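You operate a simulated robot arm through the tools that you are given. There is no shell and no other tool.

Carry out the task below with a simulated robot arm. There is one attempt and no reset: what you move stays moved.

JOB
Set the press to the insert depth of sample bracket M 30.
Fine: it lies in the flush gauge: arm over it, read, set the depth dial; arm aside before you lift it out; it goes on the green mat.

Only the result counts: the job must be done as asked and must still hold three seconds after the hand-in. Knocking over, shifting, dropping, spilling or breaking anything else fails it.

ROBOT AND FRAMES
A 6-joint arm with a two-finger gripper, fixed in place. Base frame: the origin is at the foot of the arm, x ahead of it, y to its left, z up. Units: mm, degrees, N and s.
Its first joint turns from -166.0 to 166.0 degrees. Payload 2.45 kg.
The tool frame sits at the grasp point between the pads (the TCP): z along the fingers, y along the line on which they close. The tips reach 20 mm beyond it. The gripper opens to 140 mm. The gripper's body begins 168 mm behind the TCP.
Orientation is that of the tool frame in the base frame, as a unit quaternion [w, x, y, z]. With the fingers straight down and closing along the base's y, the tool's x points along the base's -x, its y along +y and its z along -z.

CONTROLS
- The arm moves only by the tool move_arm. Its argument "commands" is a list of rows, each a list of 7 numbers: the shift along the base's x, y, z in cm, then the turn, a rotation vector about the base's x, y, z in degrees, then the finger opening in cm, from 0 to 14. In form: [[x, y, z, ax, ay, az, fingers], ...]. A call has 1 to 20 rows; each row is the pose to reach, as a shift and turn from the pose commanded when the call began. A row lasts 0.2 s, in which the tool goes at most 50 mm and 8.6 degrees; a call with a longer step from one row to the next is refused whole, and so is a gripper value outside its range. Where a pose cannot be reached the arm comes as near as it can. A force on the tool above 90 N (or 10 N above the force at the start of the call, whichever is more), or a blocked arm, ends the call early, and 0.2 s more pass. Each finger travels about 45 mm/s and halts on what it meets, pressing with about 35 N; the grip force reading is that of the motor and also rises with nothing between the fingers. The clock runs only during rows and for 0.2 s after the last one: add rows that repeat a pose to give the fingers time. It gives the time, the measured TCP pose, the force on the tool (base axes), the opening and the grip force at its end, in the units of the frame above (readings bear some noise), with the torque about the TCP (base axes, N m) and any sound that the robot's microphone picked up.
- Cameras (640 x 400 px; columns grow to the right, rows downward): "scene" is fixed at [218.2, -659.5, 1726.2]; the picture's right is [0.64, -0.77, 0.00], its down [-0.40, -0.33, -0.85] and it looks along [0.66, 0.54, -0.52] (base axes); focal length 364 px, centre (320, 200). "wrist" rides on the gripper at [78, 11, -209] in the tool frame; the picture's right is [-0.14, 0.99, 0.00], its down [-0.92, -0.13, -0.37] and it looks along [-0.37, -0.05, 0.93] (tool axes); focal length 280 px, centre (320, 200).
- grab_frame(camera): a new picture of that camera. The clock stands still meanwhile.
- probe_pixels(camera, pixels): there is no depth. For up to 12 entries [column, row, z] of the newest picture of that camera ("zoom" is the newest enlarged one), the place [x, y] in the base frame at which the ray of that pixel passes the height z, good to about 2 mm, but the place of the scene camera against the robot may be out by one fixed shift of up to 25 mm in any direction. The clock stands still meanwhile.
- inspect(camera, box): a new picture of the part [left, top, right, bottom] of that camera's present view, enlarged. The clock stands still meanwhile.
- close_job(): hands the job in; it is judged then, once.

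Open the gripper and draw the arm clear of the work before you hand the job in, unless the task says otherwise.

The tools are called after "Call:" as a command line: name --pt "numbers of a row" for each row, then --argument value for the rest, lists and objects as JSON in quotes. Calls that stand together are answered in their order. move_arm: Moves the arm, as the interface text tells. Its arguments: {"type":"object","properties":{"commands":{"type":"array"}},"required":["commands"]} The other tools are called the same way: grab_frame (camera) takes a picture; probe_pixels (camera, pixels) gives the place at which the rays of pixels pass given heights; inspect (camera, box) takes an enlarged picture of a part of a camera's view; close_job () hands the job in.

At the start:

```text
time_s: 0.0
tcp_pos: [564.8, 32.6, 1412.0]
orientation: [0.0, 0.0, 1.0, 0.0]
ft_force: [-0.5, -0.5, 0.6]
torque: [0.01, -0.04, 0.03]
opening: 139.9
grasp_force: 0.0
```

scene: 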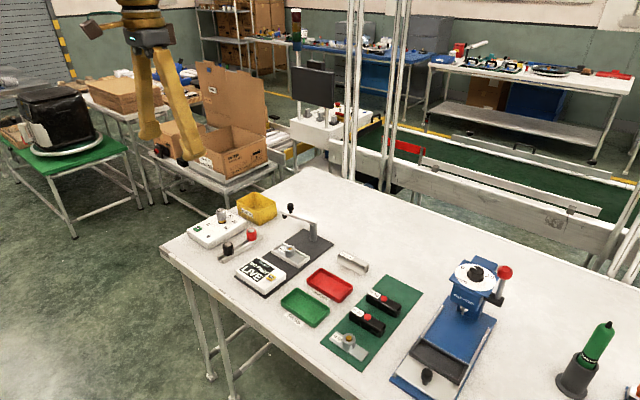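
wrist: 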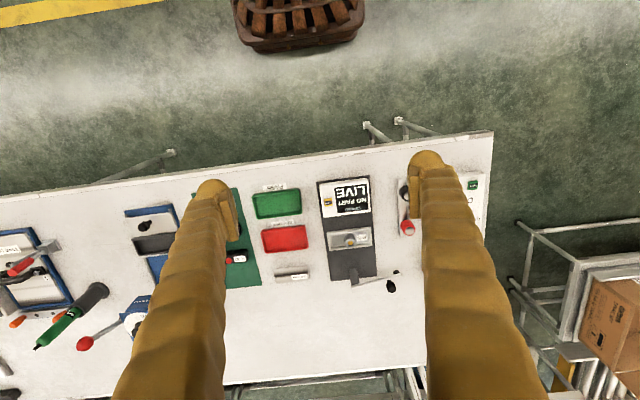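

The first pictures show a bench with a gauge (scene ~ (285,255)), green mat (375,320), and a blue press (460,320). I enlarge these areas to read labels and parts.

Call:
inspect --camera "scene" --box '[180, 180, 350, 300]'

Call:
inspect --camera "scene" --box '[310, 250, 430, 375]'

Call:
inspect --camera "scene" --box '[380, 240, 530, 400]'

Call:
inspect --camera "wrist" --box '[220, 160, 500, 320]'

```text
3.33 times, centred on (265, 240) of scene
```

zoom: 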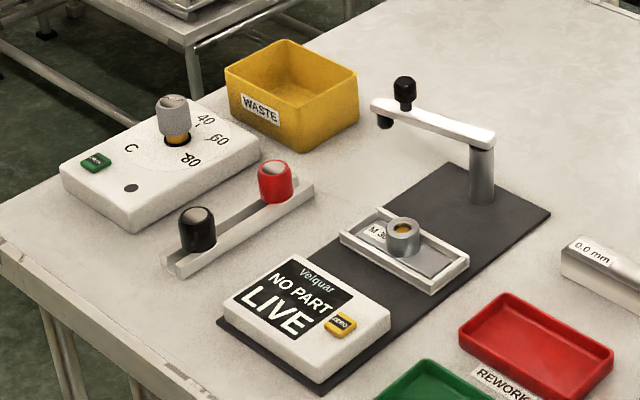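

```text
3.20 times, centred on (370, 312) of scene
```

zoom: 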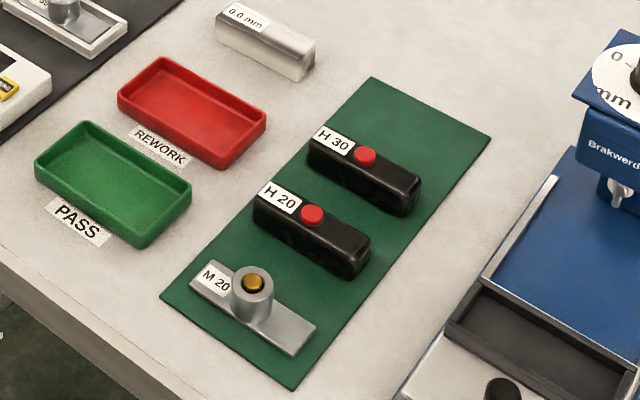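

```text
2.50 times, centred on (455, 320) of scene
```

zoom: 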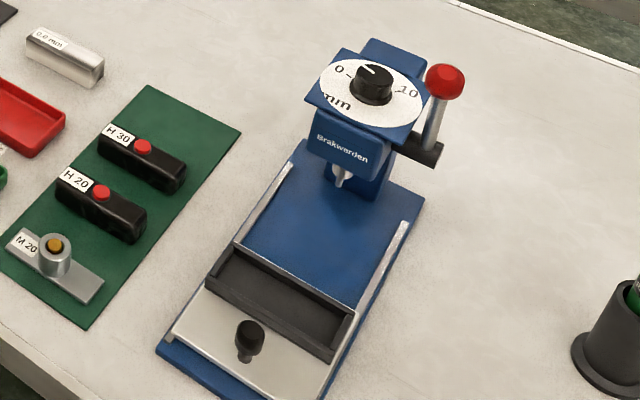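

```text
2.29 times, centred on (360, 240) of wrist
```

zoom: 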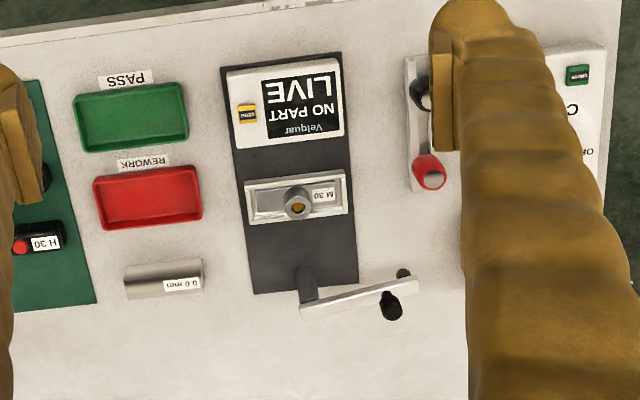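

The gauge holds "M 30" at wrist (350,243); I probe several features in both cameras at a few heights to find the bench height and positions.

Call:
grab_frame --camera "wrist"

Call:
grab_frame --camera "scene"

Call:
probe_pixels --camera "wrist" --pixels '[[252, 193, 700], [252, 193, 800], [252, 193, 900], [308, 241, 700], [308, 241, 800], [308, 241, 900], [493, 130, 700], [493, 130, 800], [493, 130, 900]]'

Call:
probe_pixels --camera "scene" --pixels '[[303, 327, 700], [303, 327, 800], [303, 327, 900], [329, 271, 700], [329, 271, 800], [329, 271, 900], [160, 250, 700], [160, 250, 800], [160, 250, 900]]'

```text
taken
```

wrist: 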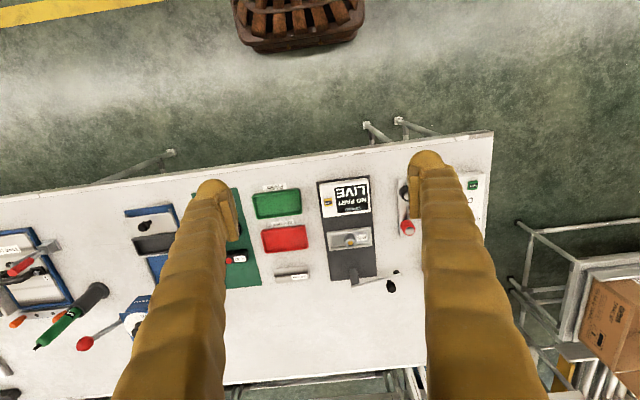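

```text
taken
```

scene: 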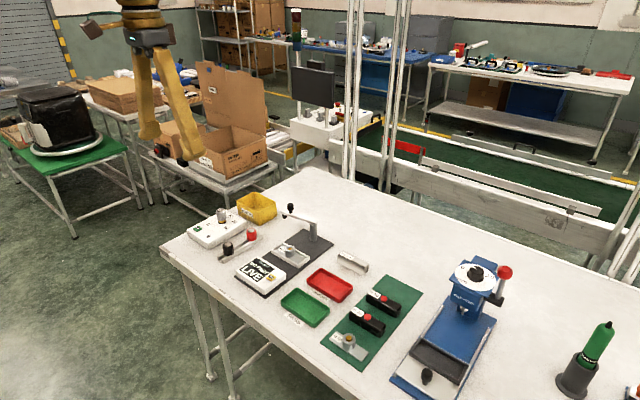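

```text
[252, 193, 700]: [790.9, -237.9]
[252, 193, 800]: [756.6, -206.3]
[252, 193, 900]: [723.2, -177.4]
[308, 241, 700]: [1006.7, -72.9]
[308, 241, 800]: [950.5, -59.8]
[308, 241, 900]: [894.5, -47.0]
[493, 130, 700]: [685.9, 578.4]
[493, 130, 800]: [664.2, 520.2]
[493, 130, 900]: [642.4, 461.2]
```

```text
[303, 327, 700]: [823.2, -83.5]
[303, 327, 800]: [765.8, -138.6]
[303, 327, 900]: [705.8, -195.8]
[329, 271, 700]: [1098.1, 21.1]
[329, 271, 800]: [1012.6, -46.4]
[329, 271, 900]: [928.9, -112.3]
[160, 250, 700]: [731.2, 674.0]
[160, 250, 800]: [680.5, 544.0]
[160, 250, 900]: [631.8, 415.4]
```

The corner comparison suggests the bench top is near z ≈ 840. I lower the tool above the gauge area to look closer, keeping well clear of objects.

Call:
move_arm --pt "0.6 0.5 -4 0 0 0 14" --pt "1.2 1 -8 0 0 0 14" --pt "1.8 1.5 -12 0 0 0 14" --pt "2.4 2 -16 0 0 0 14" --pt "3 2.4 -20 0 0 0 14" --pt "3.5 2.7 -23 0 0 0 14" --pt "3.5 2.7 -26 0 0 0 14" --pt "3.5 2.7 -26 0 0 0 14"

Call:
grab_frame --camera "wrist"

```text
time_s: 1.8
tcp_pos: [600.1, 61.3, 1151.0]
orientation: [0.0, 0.0, 1.0, 0.0]
ft_force: [0.0, 0.3, 0.5]
torque: [0.0, -0.01, -0.01]
opening: 140.1
grasp_force: 0.0
```

```text
taken
```

wrist: 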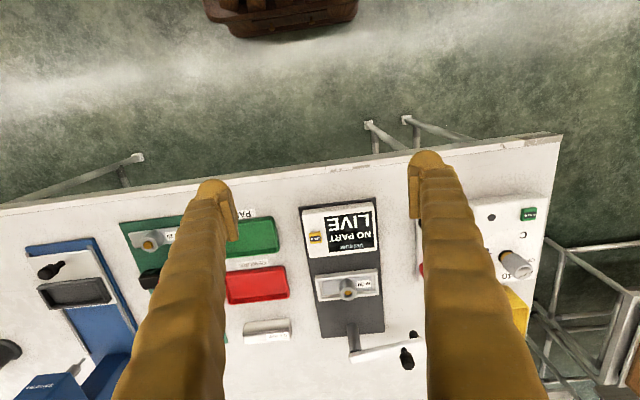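

I triangulate with the new wrist view: bench corner (562,133), gauge base corners (300,208) and (385,331).

Call:
probe_pixels --camera "wrist" --pixels '[[562, 133, 800], [562, 133, 850], [562, 133, 900], [300, 208, 800], [300, 208, 850], [300, 208, 900], [385, 331, 800], [385, 331, 850], [385, 331, 900], [120, 222, 850]]'

Call:
inspect --camera "wrist" --box '[220, 180, 460, 380]'

Call:
inspect --camera "wrist" --box '[400, 180, 560, 300]'

```text
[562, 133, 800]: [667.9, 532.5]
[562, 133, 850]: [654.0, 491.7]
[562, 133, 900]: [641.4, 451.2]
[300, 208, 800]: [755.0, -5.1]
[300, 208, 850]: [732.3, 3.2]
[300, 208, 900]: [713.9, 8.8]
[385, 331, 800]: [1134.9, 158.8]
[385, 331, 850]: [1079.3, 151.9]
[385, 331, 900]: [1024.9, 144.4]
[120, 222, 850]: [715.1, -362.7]
```

```text
2.00 times, centred on (340, 280) of wrist
```

zoom: 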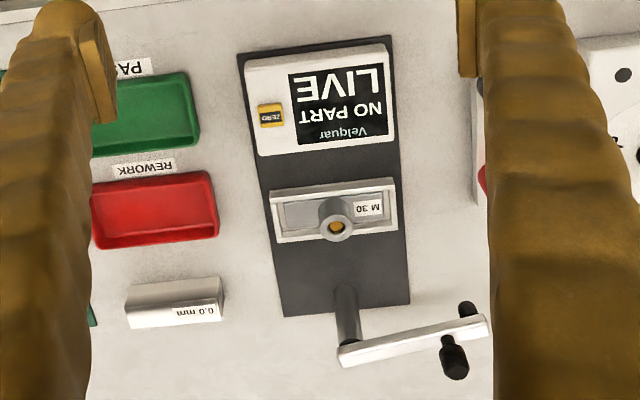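

```text
3.33 times, centred on (480, 240) of wrist
```

zoom: 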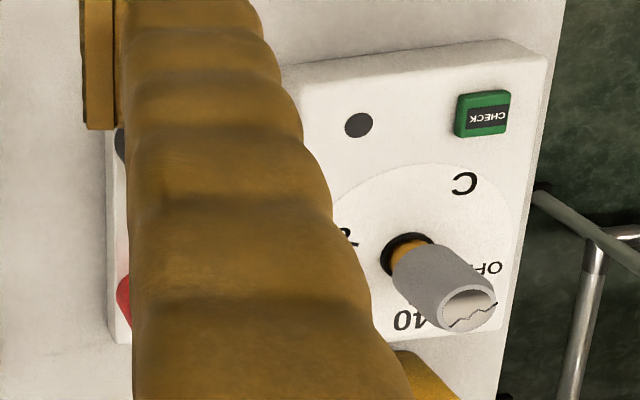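

Bench top is at z≈855. Now I estimate the gauge's arm post and knob: post base pixel (353,325), post top (353,356), knob (404,359), and the bracket boss (347,291).

Call:
probe_pixels --camera "wrist" --pixels '[[353, 325, 860], [353, 356, 900], [353, 356, 950], [353, 356, 1000], [404, 359, 950], [404, 359, 1000], [347, 291, 880], [347, 291, 900], [300, 208, 860], [385, 331, 860], [316, 275, 870], [382, 296, 870]]'

Call:
probe_pixels --camera "scene" --pixels '[[291, 207, 950], [291, 207, 980], [291, 207, 1000], [285, 252, 900], [262, 296, 860], [327, 237, 860], [311, 234, 860], [476, 274, 1000], [476, 274, 1050], [347, 339, 900]]'

```text
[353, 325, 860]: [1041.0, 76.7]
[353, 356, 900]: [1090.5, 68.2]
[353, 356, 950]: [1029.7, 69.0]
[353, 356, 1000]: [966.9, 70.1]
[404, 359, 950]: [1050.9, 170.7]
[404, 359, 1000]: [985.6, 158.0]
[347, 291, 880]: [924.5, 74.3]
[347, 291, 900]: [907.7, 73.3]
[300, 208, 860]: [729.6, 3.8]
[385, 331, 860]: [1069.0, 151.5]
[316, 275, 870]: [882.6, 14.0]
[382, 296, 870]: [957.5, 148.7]
```

```text
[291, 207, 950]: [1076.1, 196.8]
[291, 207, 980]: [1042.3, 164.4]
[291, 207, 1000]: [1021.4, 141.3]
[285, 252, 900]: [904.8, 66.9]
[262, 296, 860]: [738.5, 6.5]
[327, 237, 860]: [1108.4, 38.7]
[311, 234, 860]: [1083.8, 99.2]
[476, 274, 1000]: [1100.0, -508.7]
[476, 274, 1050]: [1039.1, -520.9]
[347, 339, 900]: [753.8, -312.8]
```

Parts of the gauge appear around x≈900–1050, so I move the camera forward over the gauge at a safe height for a closer, more vertical look.

Call:
move_arm --pt "4 0 0 0 0 0 14" --pt "8 0 0 0 0 0 14" --pt "12 0 0 0 0 0 14" --pt "16 0 0 0 0 0 14" --pt "20 0 0 0 0 0 14" --pt "20 0 0 0 0 0 14"

Call:
grab_frame --camera "wrist"

```text
time_s: 3.2
tcp_pos: [799.2, 58.7, 1151.7]
orientation: [0.001, 0.0, 1.0, 0.0]
ft_force: [0.4, -0.8, -0.2]
torque: [0.01, 0.0, -0.02]
opening: 140.2
grasp_force: 0.1
```

```text
taken
```

wrist: 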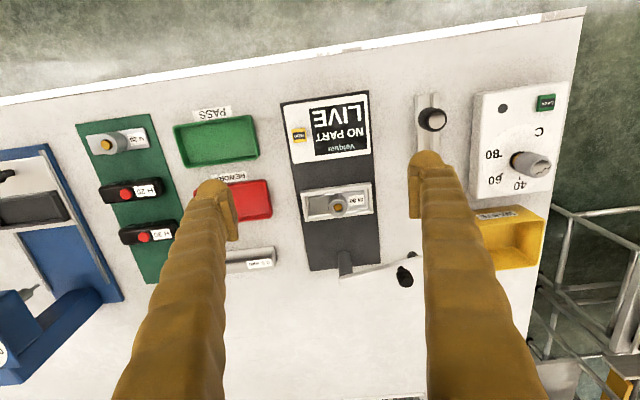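

I probe the gauge base corners (282,104), (380,265), knob (405,277), boss (337,207), and post in this new view for triangulation.

Call:
probe_pixels --camera "wrist" --pixels '[[281, 104, 800], [281, 104, 850], [281, 104, 900], [380, 265, 800], [380, 265, 850], [380, 265, 900], [405, 277, 900], [405, 277, 950], [405, 277, 1000], [344, 278, 900], [344, 278, 950], [344, 278, 1000]]'

Call:
inspect --camera "wrist" --box '[240, 80, 440, 300]'

Call:
inspect --camera "wrist" --box '[0, 100, 200, 400]'

```text
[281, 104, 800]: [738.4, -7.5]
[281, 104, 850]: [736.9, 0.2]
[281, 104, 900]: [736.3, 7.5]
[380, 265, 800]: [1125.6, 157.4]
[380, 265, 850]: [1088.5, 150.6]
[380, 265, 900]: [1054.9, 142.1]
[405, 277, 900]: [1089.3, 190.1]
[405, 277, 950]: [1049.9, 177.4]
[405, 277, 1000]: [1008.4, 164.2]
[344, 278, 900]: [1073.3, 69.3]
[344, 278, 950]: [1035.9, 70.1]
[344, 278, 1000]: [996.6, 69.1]
```

```text
1.82 times, centred on (340, 190) of wrist
```

zoom: 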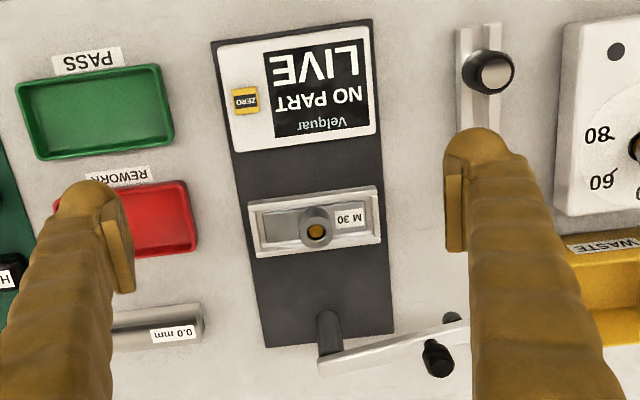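

```text
1.33 times, centred on (100, 250) of wrist
```

zoom: 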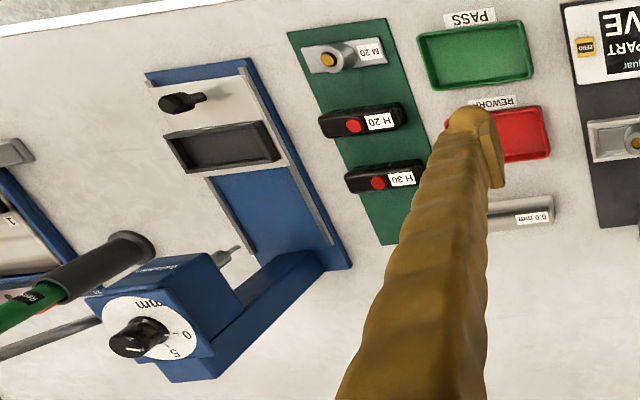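

The knob triangulates to about (1050,174,950). I probe the press dial in the zoom (knob centre ~(137,337)), the tray and plunger tip, and the mat corners.

Call:
probe_pixels --camera "zoom" --pixels '[[137, 337, 950], [137, 337, 1000], [137, 337, 1050], [145, 73, 850], [352, 268, 850], [288, 32, 850], [388, 18, 850], [389, 245, 850], [190, 100, 900], [330, 58, 880]]'

Call:
probe_pixels --camera "scene" --pixels '[[476, 274, 950], [476, 274, 1000], [476, 274, 1050], [391, 377, 850], [497, 320, 850], [322, 343, 850], [362, 370, 850], [422, 292, 850], [382, 274, 850]]'

```text
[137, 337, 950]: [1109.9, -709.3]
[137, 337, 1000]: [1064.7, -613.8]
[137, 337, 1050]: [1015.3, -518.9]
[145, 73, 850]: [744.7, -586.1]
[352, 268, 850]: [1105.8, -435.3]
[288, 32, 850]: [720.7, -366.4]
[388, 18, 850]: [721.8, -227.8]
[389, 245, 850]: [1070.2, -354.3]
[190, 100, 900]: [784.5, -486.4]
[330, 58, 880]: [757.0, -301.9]
```

```text
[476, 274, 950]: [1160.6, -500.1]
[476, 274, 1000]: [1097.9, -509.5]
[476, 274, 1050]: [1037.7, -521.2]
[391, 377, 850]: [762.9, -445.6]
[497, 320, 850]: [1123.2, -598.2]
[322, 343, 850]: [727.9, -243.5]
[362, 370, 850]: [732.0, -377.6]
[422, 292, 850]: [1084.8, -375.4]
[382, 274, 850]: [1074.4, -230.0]
```

The dial sits at about (1025,-520,1050), which is far out, so I test the reach at a safe height by moving straight ahead at z≈1150.

Call:
move_arm --pt "4 0 0 0 0 0 14" --pt "8 0 0 0 0 0 14" --pt "12 0 0 0 0 0 14" --pt "16 0 0 0 0 0 14" --pt "20 0 0 0 0 0 14" --pt "24 0 0 0 0 0 14" --pt "28 0 0 0 0 0 14" --pt "28 0 0 0 0 0 14"

Call:
grab_frame --camera "wrist"

Call:
grab_frame --camera "scene"

```text
time_s: 5.0
tcp_pos: [1080.2, 60.3, 1151.1]
orientation: [0.0, -0.001, 1.0, -0.001]
ft_force: [-0.7, 0.2, -0.2]
torque: [0.0, -0.03, 0.01]
opening: 140.0
grasp_force: 0.0
```

```text
taken
```

wrist: 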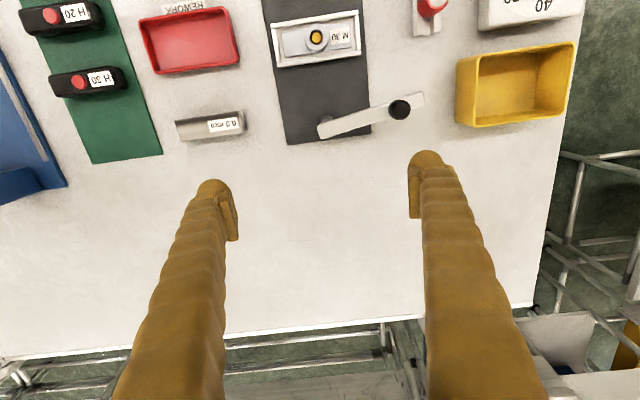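

```text
taken
```

scene: 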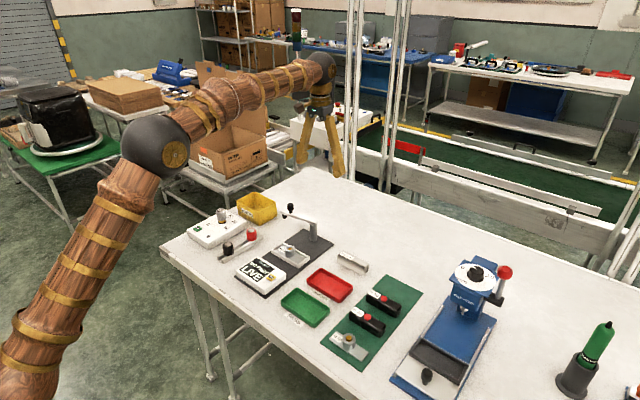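

The reach is fine at this height (x=1080). I probe the gauge features in this view: boss (317,38), holder corners, post (325,128), knob (400,110).

Call:
inspect --camera "wrist" --box '[240, -60, 440, 160]'

Call:
probe_pixels --camera "wrist" --pixels '[[400, 110, 900], [400, 110, 950], [400, 110, 1000], [325, 128, 900], [325, 128, 950], [317, 38, 850], [317, 38, 880], [317, 38, 900], [287, 145, 850], [370, 134, 850], [287, 145, 800], [370, 134, 800]]'

```text
refused: -60 is not a number from 0 to 400
```

```text
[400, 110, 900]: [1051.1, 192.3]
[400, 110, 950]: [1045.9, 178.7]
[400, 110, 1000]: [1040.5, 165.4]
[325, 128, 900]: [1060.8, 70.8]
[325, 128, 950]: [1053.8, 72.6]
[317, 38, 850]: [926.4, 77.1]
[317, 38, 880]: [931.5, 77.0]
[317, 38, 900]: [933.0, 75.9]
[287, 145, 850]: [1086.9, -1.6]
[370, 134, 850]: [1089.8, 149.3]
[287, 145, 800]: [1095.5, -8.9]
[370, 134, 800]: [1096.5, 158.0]
```

I enlarge the gauge area in this view for accurate pixel positions.

Call:
inspect --camera "wrist" --box '[250, 0, 440, 150]'

Call:
inspect --camera "scene" --box '[260, 195, 340, 270]'

Call:
inspect --camera "scene" --box '[430, 250, 530, 330]'

```text
2.67 times, centred on (345, 75) of wrist
```

zoom: 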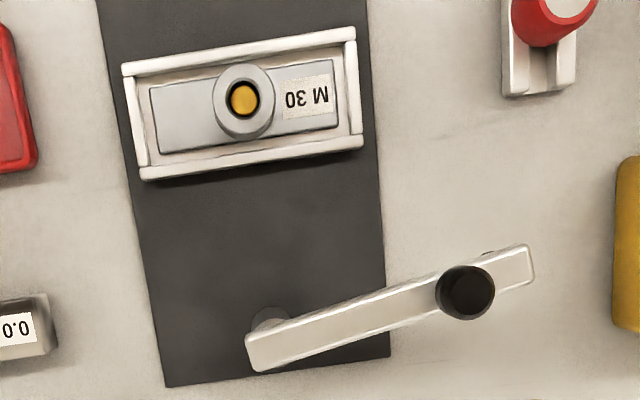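

```text
5.33 times, centred on (300, 232) of scene
```

zoom: 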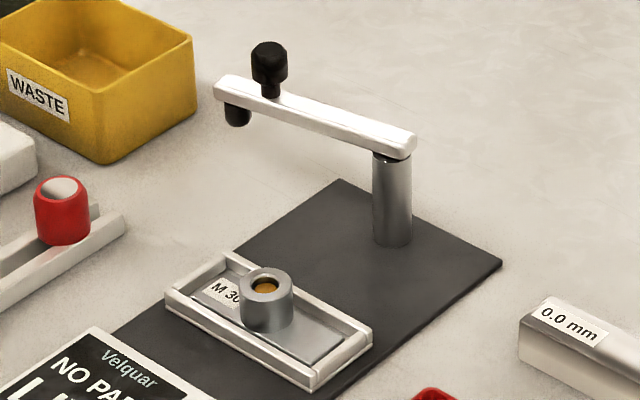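

```text
5.00 times, centred on (480, 290) of scene
```

zoom: 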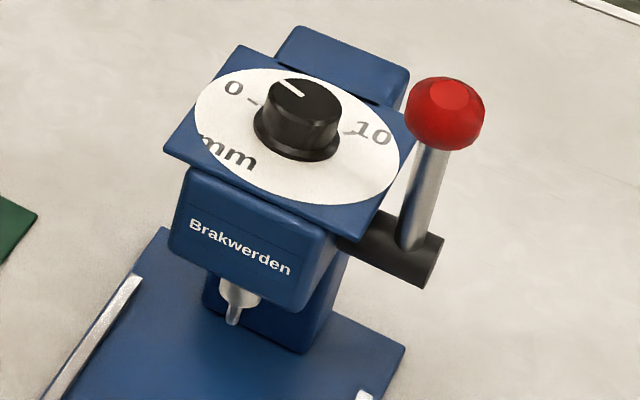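

I probe refined pixel positions: knob top (399.5,109.4), post base (327,120.5), arm pivot end (324,129), arm free end (423,99), boss hole (316.5,37), holder corners.

Call:
probe_pixels --camera "wrist" --pixels '[[399.5, 109.4, 960], [327, 120.5, 855], [324, 129, 935], [423, 99, 935], [316.5, 37, 890], [316.5, 37, 875], [272, 26, 870], [358, 11, 870], [361, 54, 870], [279, 67, 870], [287, 145, 850], [370, 134, 850]]'

Call:
probe_pixels --camera "scene" --pixels '[[290.5, 203.5, 960], [290.5, 203.5, 970], [313.5, 238, 850], [313.5, 219, 940], [283, 214, 940], [289.5, 248, 880], [289.5, 248, 890], [474, 270, 1050], [503, 271, 1080]]'

```text
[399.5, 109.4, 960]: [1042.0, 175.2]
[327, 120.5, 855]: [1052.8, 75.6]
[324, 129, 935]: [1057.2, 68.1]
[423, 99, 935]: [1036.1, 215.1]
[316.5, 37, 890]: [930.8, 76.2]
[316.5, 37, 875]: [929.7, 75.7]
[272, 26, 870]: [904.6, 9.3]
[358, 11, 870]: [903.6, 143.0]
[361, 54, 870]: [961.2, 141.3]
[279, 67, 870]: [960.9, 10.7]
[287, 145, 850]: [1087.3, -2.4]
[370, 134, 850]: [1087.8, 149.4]
```

```text
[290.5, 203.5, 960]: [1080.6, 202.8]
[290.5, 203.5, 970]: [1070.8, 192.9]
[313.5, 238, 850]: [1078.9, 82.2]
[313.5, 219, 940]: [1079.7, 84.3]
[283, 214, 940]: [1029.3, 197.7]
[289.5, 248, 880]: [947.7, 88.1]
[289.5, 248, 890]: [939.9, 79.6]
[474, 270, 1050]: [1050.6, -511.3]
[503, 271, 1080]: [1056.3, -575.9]
```

Geometry: post axis ≈(1053,74), knob ≈(1042,175), bracket boss ≈(930,76); the gauge arm must swing about +84° (seen from above). I rotate the tool −84° about z and move above the knob for a closer look before straddling it.

Call:
move_arm --pt "-0.4 1.2 0 0 0 -8.4 13" --pt "-0.8 2.4 0 0 0 -16.8 12" --pt "-1.2 3.6 0 0 0 -25.2 11" --pt "-1.6 4.8 0 0 0 -33.6 10" --pt "-2 6 0 0 0 -42 9" --pt "-2.4 7.2 0 0 0 -50.4 8" --pt "-2.8 8.4 0 0 0 -58.8 7" --pt "-3.2 9.6 0 0 0 -67.2 7" --pt "-3.6 10.8 -1 0 0 -75.6 7" --pt "-3.8 11.5 -3 0 0 -84 7" --pt "-3.8 11.5 -3 0 0 -84 7"

Call:
grab_frame --camera "wrist"

Call:
grab_frame --camera "scene"

```text
time_s: 7.4
tcp_pos: [1042.2, 175.9, 1122.5]
orientation: [0.0, 0.668, 0.744, 0.0]
ft_force: [-0.3, -1.0, -0.3]
torque: [-0.01, -0.02, -0.01]
opening: 69.8
grasp_force: 0.0
```

```text
taken
```

wrist: 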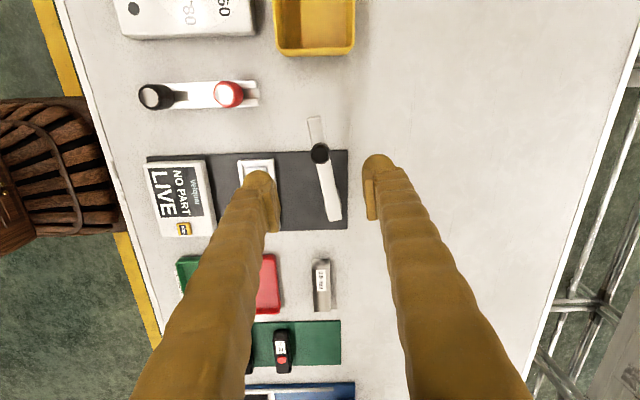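

```text
taken
```

scene: 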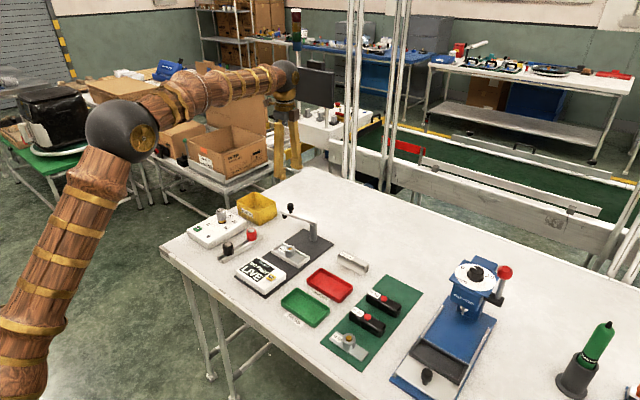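

The knob shows at (320,153), right on the tool axis. I zoom in and probe it for exact position.

Call:
inspect --camera "wrist" --box '[260, 100, 380, 240]'

Call:
probe_pixels --camera "wrist" --pixels '[[320, 153, 940], [320, 153, 960], [320, 153, 980], [315, 118, 930], [335, 220, 930], [325, 185, 930]]'

```text
2.86 times, centred on (320, 170) of wrist
```

zoom: 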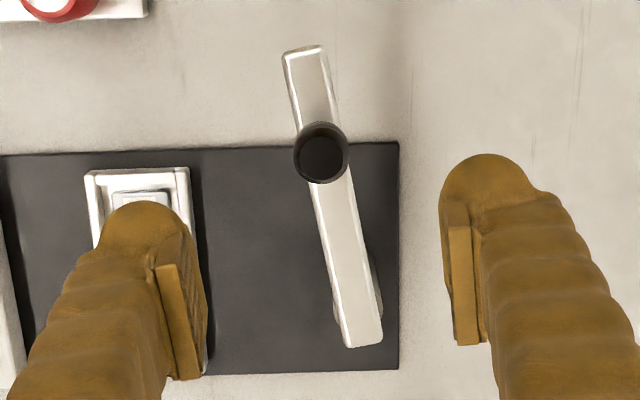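

```text
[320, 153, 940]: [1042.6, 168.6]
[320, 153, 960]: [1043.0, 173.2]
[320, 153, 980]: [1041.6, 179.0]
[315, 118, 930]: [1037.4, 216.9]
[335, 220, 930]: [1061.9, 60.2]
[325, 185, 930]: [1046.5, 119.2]
```

The knob top is at about (1042.5,174.5,964), diameter ~28 mm, with the arm pivot ≈(1056,74). I descend to straddle the knob with a 50 mm opening, tips stopping above the arm bar.

Call:
move_arm --pt "0 -0.1 -3.5 0 0 0 5.5" --pt "0 -0.1 -7 0 0 0 5" --pt "0 -0.1 -10.5 0 0 0 5" --pt "0 -0.1 -13 0 0 0 5" --pt "0 -0.1 -15 0 0 0 5" --pt "0 -0.1 -16.3 0 0 0 5" --pt "0 -0.1 -16.3 0 0 0 5"

Call:
grab_frame --camera "wrist"

Call:
inspect --camera "scene" --box '[240, 150, 350, 260]'

```text
time_s: 9.0
tcp_pos: [1042.0, 172.5, 959.3]
orientation: [0.0, 0.67, 0.743, 0.0]
ft_force: [-0.1, 0.0, 0.5]
torque: [-0.01, -0.02, -0.02]
opening: 49.9
grasp_force: 0.0
```

```text
taken
```

wrist: 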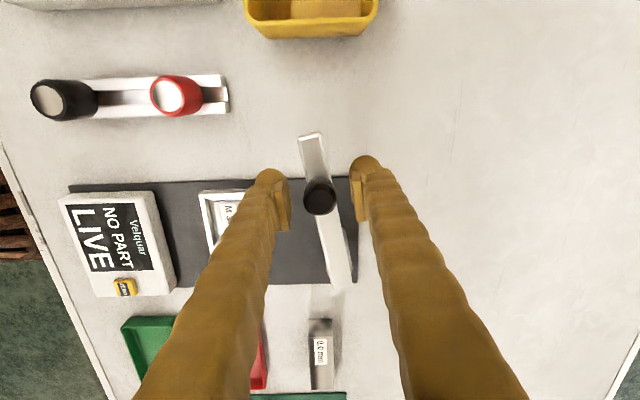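

```text
3.64 times, centred on (295, 205) of scene
```

zoom: 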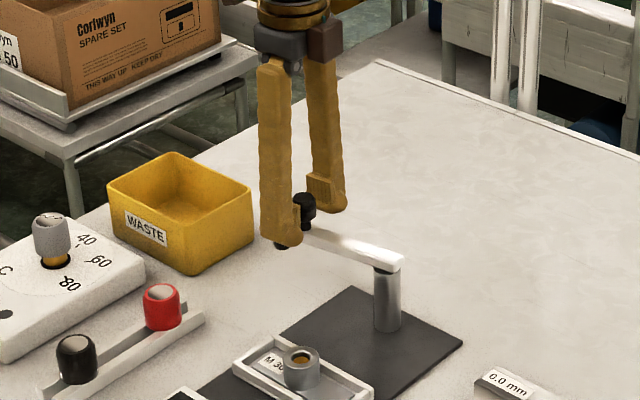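

The knob is centred between the fingers at (320,198) with no contact force. I narrow to 40 mm and swing along the arc about the post for the first ~37°, turning the tool with it.

Call:
move_arm --pt "0 0 0 0 0 0 4" --pt "0 0 0 0 0 0 4" --pt "-1.3 -0.26 0 0 0 7.5 4" --pt "-2.55 -0.69 0 0 0 15 4" --pt "-3.73 -1.27 0 0 0 22.5 4" --pt "-4.83 -2.01 0 0 0 30 4" --pt "-5.82 -2.88 0 0 0 37.5 4" --pt "-5.82 -2.88 0 0 0 37.5 4"

Call:
grab_frame --camera "wrist"

```text
time_s: 10.8
tcp_pos: [984.1, 144.6, 959.4]
orientation: [0.001, 0.393, 0.919, 0.0]
ft_force: [-0.1, 0.2, -0.2]
torque: [-0.02, -0.02, 0.04]
opening: 39.8
grasp_force: 0.1
```

```text
taken
```

wrist: 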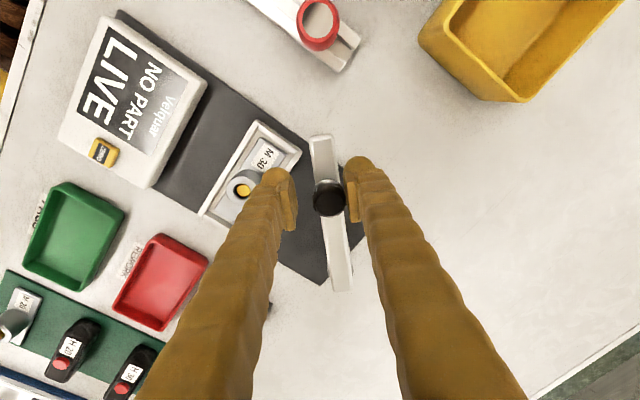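

The gauge arm follows (knob at (328,200), trailing finger in light contact). I continue the arc to the 180° direction, over the bracket.

Call:
move_arm --pt "-0.87 -0.99 0 0 0 7.5 4" --pt "-1.6 -2.09 0 0 0 15 4" --pt "-2.18 -3.28 0 0 0 22.5 4" --pt "-2.61 -4.53 0 0 0 30 4" --pt "-2.86 -5.83 0 0 0 37.5 4" --pt "-2.95 -7.13 0 0 0 45 4" --pt "-2.95 -7.13 0 0 0 45 4"

Call:
grab_frame --camera "wrist"

Call:
inspect --camera "scene" --box '[230, 200, 350, 300]'

```text
time_s: 12.4
tcp_pos: [952.5, 73.2, 959.4]
orientation: [-0.001, 0.013, 1.0, 0.0]
ft_force: [-0.4, 0.9, 0.1]
torque: [0.02, -0.01, 0.02]
opening: 40.1
grasp_force: 0.0
```

```text
taken
```

wrist: 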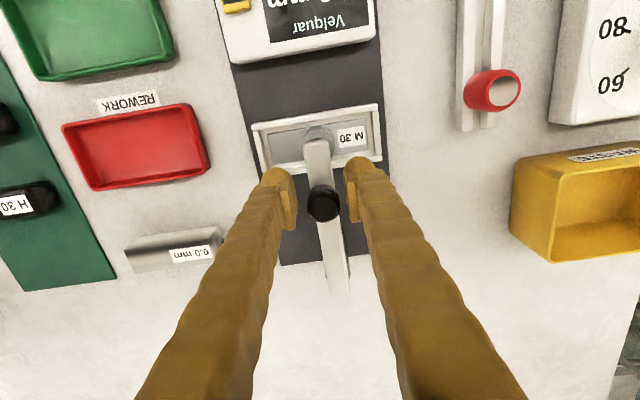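

```text
4.00 times, centred on (290, 250) of scene
```

zoom: 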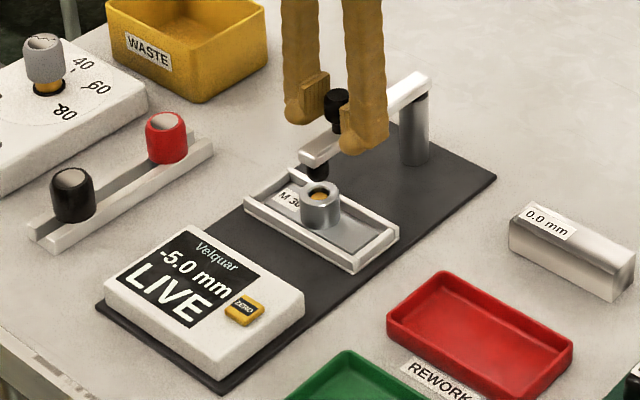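

The display now reads "-5.0 mm LIVE". I check whether the probe is fully centred over the boss by probing the arm ends and zooming in on display and boss.

Call:
probe_pixels --camera "wrist" --pixels '[[316, 142, 930], [339, 292, 930], [323, 202, 964], [317, 130, 890]]'

Call:
inspect --camera "scene" --box '[235, 225, 315, 285]'

Call:
inspect --camera "wrist" --box '[230, 90, 400, 300]'

```text
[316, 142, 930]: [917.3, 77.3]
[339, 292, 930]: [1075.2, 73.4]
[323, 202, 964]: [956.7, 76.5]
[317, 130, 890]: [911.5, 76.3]
```

```text
6.67 times, centred on (275, 255) of scene
```

zoom: 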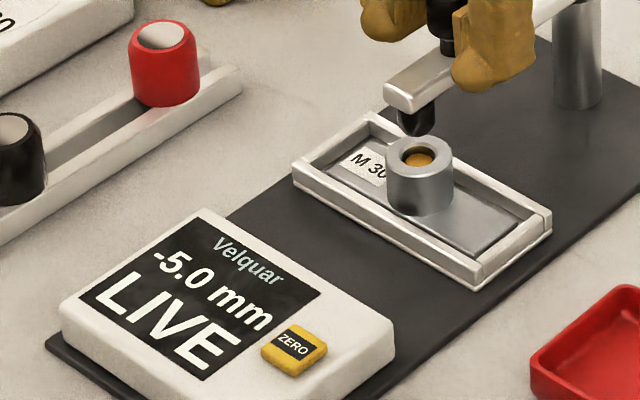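

```text
1.90 times, centred on (315, 195) of wrist
```

zoom: 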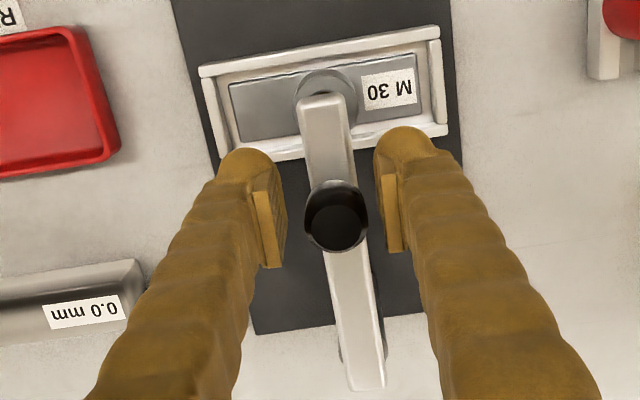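

The probe is lined up over the boss (arm end (917,77), boss (930,76)). As a sanity check on the reading I enlarge the boss and display strongly.

Call:
inspect --camera "scene" --box '[276, 236, 300, 256]'

Call:
inspect --camera "scene" --box '[240, 252, 280, 282]'

Call:
inspect --camera "scene" --box '[450, 255, 510, 295]'

```text
16.00 times, centred on (288, 246) of scene
```

zoom: 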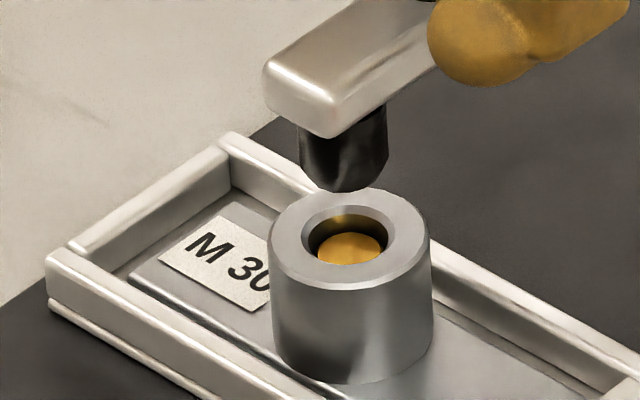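

```text
13.33 times, centred on (260, 267) of scene
```

zoom: 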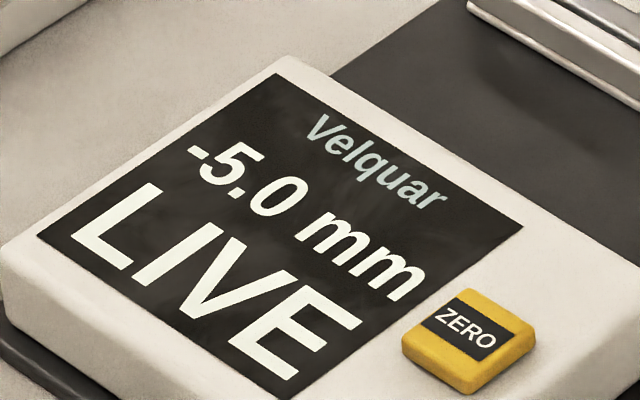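

```text
10.00 times, centred on (480, 275) of scene
```

zoom: 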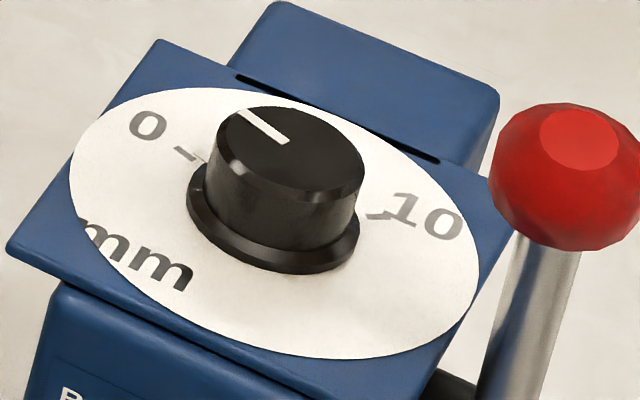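

The display reads −5.0 mm, and the recess in the boss appears consistent with about 5 mm. I zoom in further on the hole to cross-check the zero of the gauge.

Call:
inspect --camera "scene" --box '[285, 245, 295, 251]'

Call:
inspect --camera "scene" --box '[340, 330, 356, 348]'

Call:
inspect --camera "scene" --box '[330, 240, 380, 280]'

```text
16.00 times, centred on (290, 248) of scene
```

zoom: 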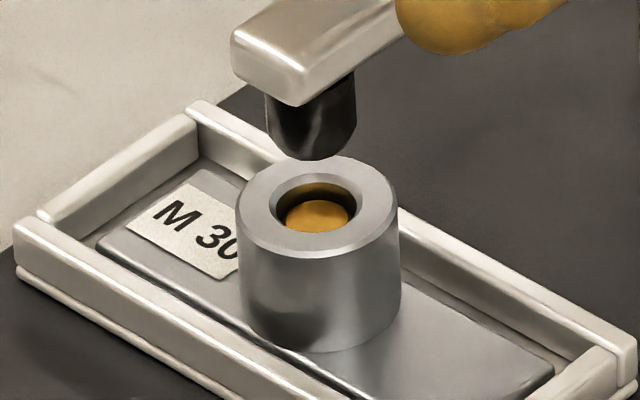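

```text
16.00 times, centred on (348, 339) of scene
```

zoom: 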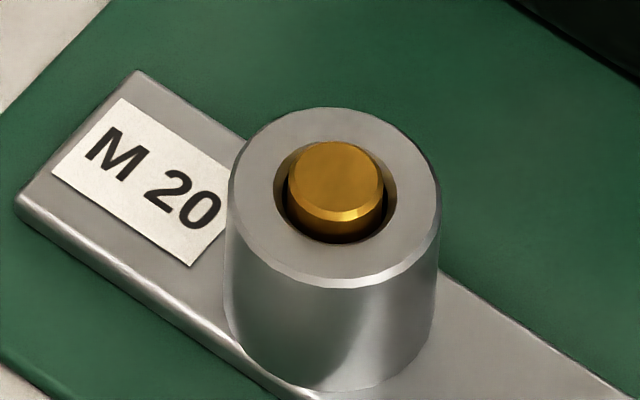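

```text
10.00 times, centred on (355, 260) of scene
```

zoom: 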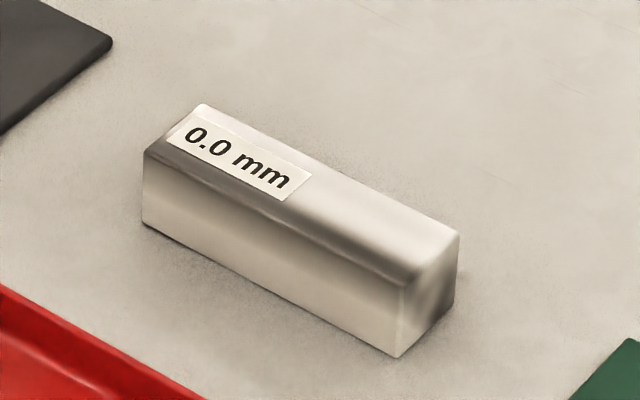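

The M 30 insert is clearly recessed (roughly 5 mm by geometry), consistent with −5.0. I close lightly around the knob to hold it centred and confirm the reading is steady.

Call:
move_arm --pt "0.2 0.2 0 0 0 0 3.4" --pt "0.2 0.2 0 0 0 0 3.2" --pt "0.2 0.2 0 0 0 0 3.2"

Call:
inspect --camera "scene" --box '[230, 220, 320, 290]'

Call:
grab_frame --camera "wrist"

```text
time_s: 13.2
tcp_pos: [955.1, 77.4, 958.9]
orientation: [0.0, 0.012, 1.0, 0.0]
ft_force: [-0.4, 0.5, 0.1]
torque: [0.02, -0.01, 0.04]
opening: 31.9
grasp_force: 0.0
```

```text
5.71 times, centred on (275, 255) of scene
```

zoom: 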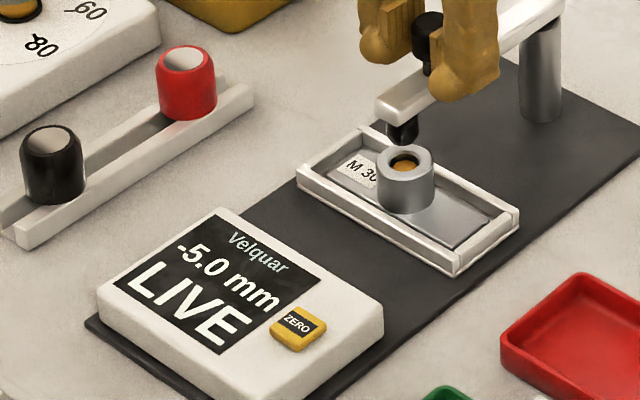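

```text
taken
```

wrist: 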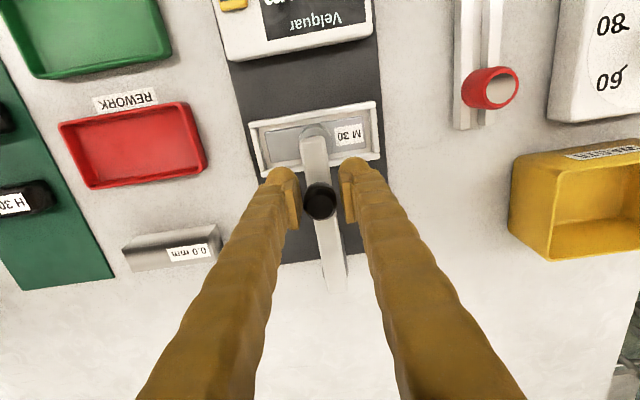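

Reading stays −5.0 mm. I nudge the arm about 6–7° back so the probe is above the boss rim, to see whether the rim reads zero (checks the gauge's zero).

Call:
move_arm --pt "0 0.6 0 0 0 -3 3.2" --pt "0.05 1.3 0 0 0 -6 3.2" --pt "0.05 1.3 0 0 0 -6 3.2"

Call:
inspect --camera "scene" --box '[230, 220, 320, 290]'

Call:
inspect --camera "wrist" --box '[230, 60, 400, 260]'

```text
time_s: 14.0
tcp_pos: [957.0, 88.9, 959.0]
orientation: [0.0, 0.065, 0.998, 0.0]
ft_force: [-0.3, -0.5, -1.3]
torque: [-0.01, -0.01, 0.01]
opening: 32.4
grasp_force: 0.3
```

```text
5.71 times, centred on (275, 255) of scene
```

zoom: 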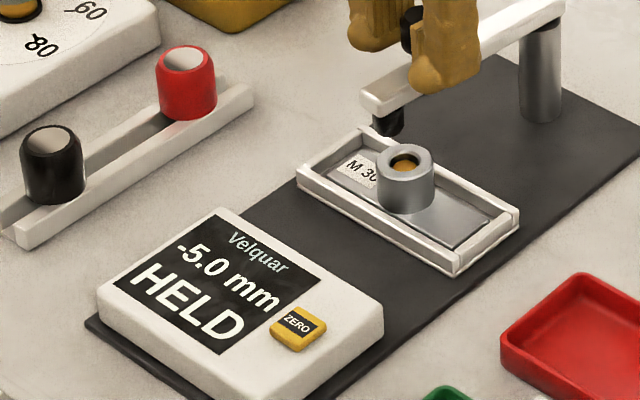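

```text
2.00 times, centred on (315, 160) of wrist
```

zoom: 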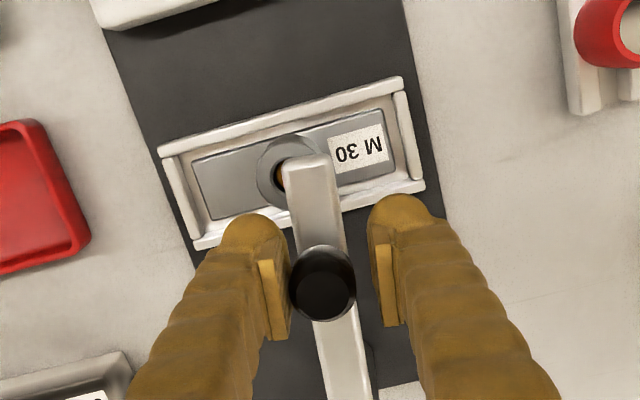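

Off-centre the gauge shows "−5.0 mm HELD", so the live reading was −5.0 mm. I now swing the arm back aside along the same arc to about its original place.

Call:
move_arm --pt "0.28 1.27 0 0 0 -7.4 3.4" --pt "0.72 2.49 0 0 0 -14.8 3.4" --pt "1.31 3.65 0 0 0 -22.2 3.4" --pt "2.04 4.71 0 0 0 -29.6 3.4" --pt "2.91 5.68 0 0 0 -37 3.4" --pt "3.89 6.53 0 0 0 -44.4 3.4" --pt "4.98 7.24 0 0 0 -51.8 3.4" --pt "6.14 7.81 0 0 0 -59.2 3.4" --pt "7.37 8.22 0 0 0 -66.6 3.4" --pt "8.65 8.47 0 0 0 -74 3.4" --pt "9.4 8.53 0 0 0 -78 3.4" --pt "9.4 8.53 0 0 0 -78 3.4"

Call:
grab_frame --camera "wrist"

Call:
inspect --camera "scene" --box '[230, 180, 350, 290]'

```text
time_s: 16.6
tcp_pos: [1050.9, 174.0, 958.8]
orientation: [0.0, 0.679, 0.734, 0.0]
ft_force: [-9.1, -4.9, 2.1]
torque: [-0.07, 0.14, 0.07]
opening: 40.6
grasp_force: 5.5
```

```text
taken
```

wrist: 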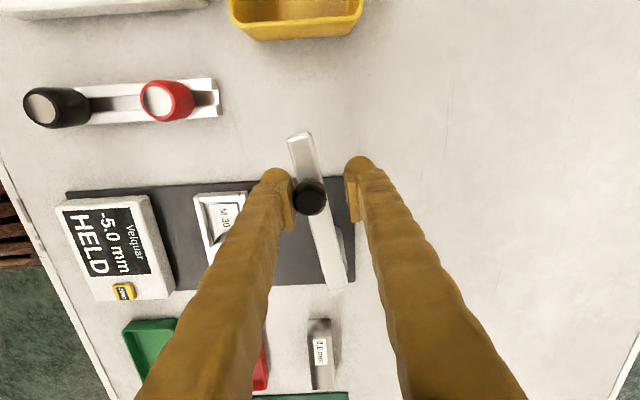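

```text
3.64 times, centred on (290, 235) of scene
```

zoom: 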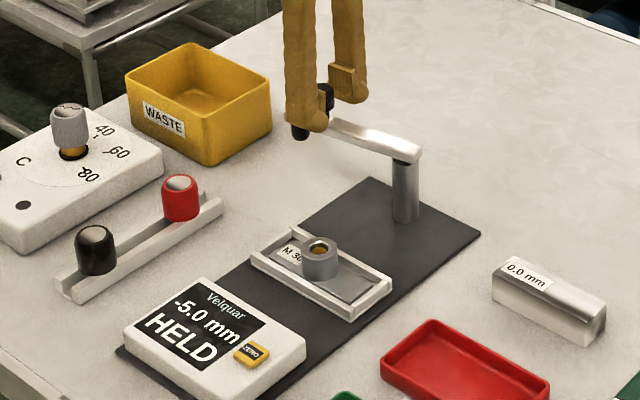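

The gauge arm is back at its end stop (9 N contact). I relieve the pressure, open a little and lift straight off the knob.

Call:
move_arm --pt "-0.6 0 0 0 0 0 4.5" --pt "-0.7 0 0 0 0 0 5" --pt "-0.7 0 0 0 0 0 5" --pt "-0.7 0 2 0 0 0 5" --pt "-0.7 0 6 0 0 0 5" --pt "-0.7 0 10 0 0 0 5" --pt "-0.7 0 14 0 0 0 5" --pt "-0.7 0 18 0 0 0 5" --pt "-0.7 0 18 0 0 0 5"

Call:
grab_frame --camera "wrist"

```text
time_s: 18.6
tcp_pos: [1043.6, 173.9, 1138.6]
orientation: [0.0, 0.679, 0.734, 0.001]
ft_force: [-0.8, 0.0, 0.5]
torque: [-0.01, 0.0, 0.0]
opening: 50.0
grasp_force: 0.0
```

```text
taken
```

wrist: 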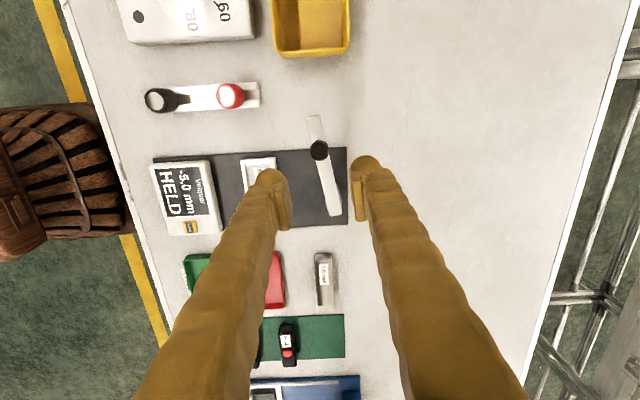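

The arm is aside and free. I swing the tool back to its straight orientation and move to a low oblique viewpoint in front of the gauge to measure the insert recess with the wrist camera as an independent check.

Call:
move_arm --pt "-3.8 -1.1 0 0 0 8.5 6" --pt "-7.6 -2.2 0 0 0 17 7" --pt "-11.4 -3.3 0 0 0 25.5 8" --pt "-15.2 -4.4 0 0 0 34 9" --pt "-19 -5.5 0 0 0 42.5 10" --pt "-22.8 -6.6 0 0 0 51 11" --pt "-26.6 -7.7 0 0 0 59.5 12" --pt "-30.4 -8.8 0 0 0 68 13" --pt "-34.2 -9.9 -2 0 0 76.5 14" --pt "-38.2 -10.9 -4 0 0 85 14" --pt "-38.2 -10.9 -8 0 0 85.5 14" --pt "-38.2 -10.9 -12 0 0 85.5 14" --pt "-38.2 -10.9 -15 0 0 85.5 14" --pt "-38.2 -10.9 -15 0 0 85.5 14"

Call:
grab_frame --camera "wrist"

```text
time_s: 21.6
tcp_pos: [660.7, 65.4, 988.7]
orientation: [0.0, -0.001, 1.0, 0.001]
ft_force: [-0.1, 0.5, -0.1]
torque: [0.0, 0.0, -0.03]
opening: 139.9
grasp_force: 0.0
```

```text
taken
```

wrist: 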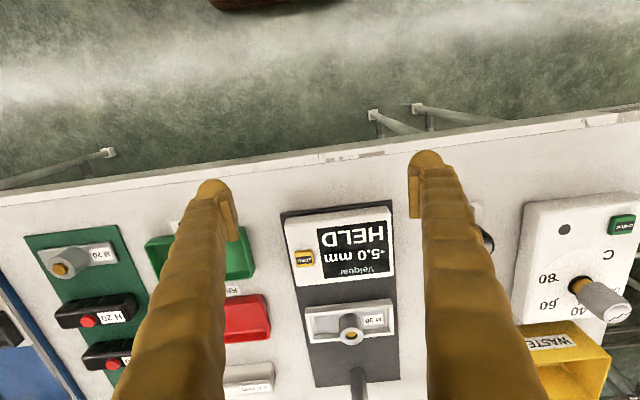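

The boss is at about (350,335). I enlarge it strongly to measure the recess.

Call:
inspect --camera "wrist" --box '[330, 322, 370, 347]'

Call:
inspect --camera "wrist" --box '[280, 290, 410, 370]'

```text
16.00 times, centred on (350, 334) of wrist
```

zoom: 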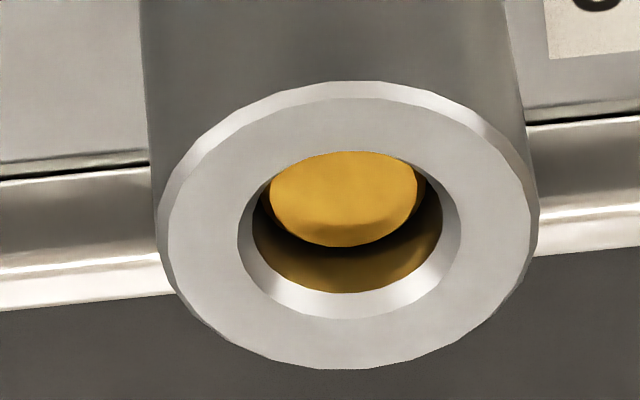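

```text
4.92 times, centred on (345, 330) of wrist
```

zoom: 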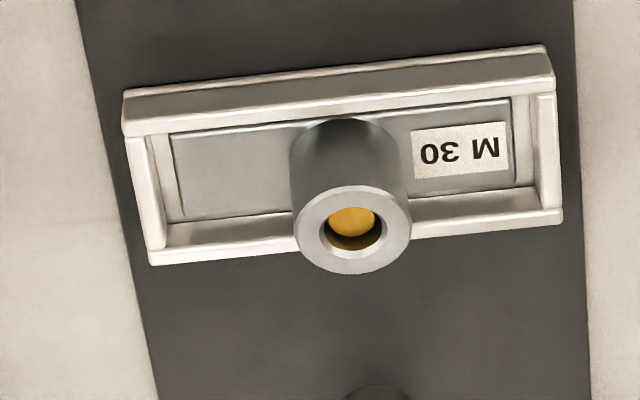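

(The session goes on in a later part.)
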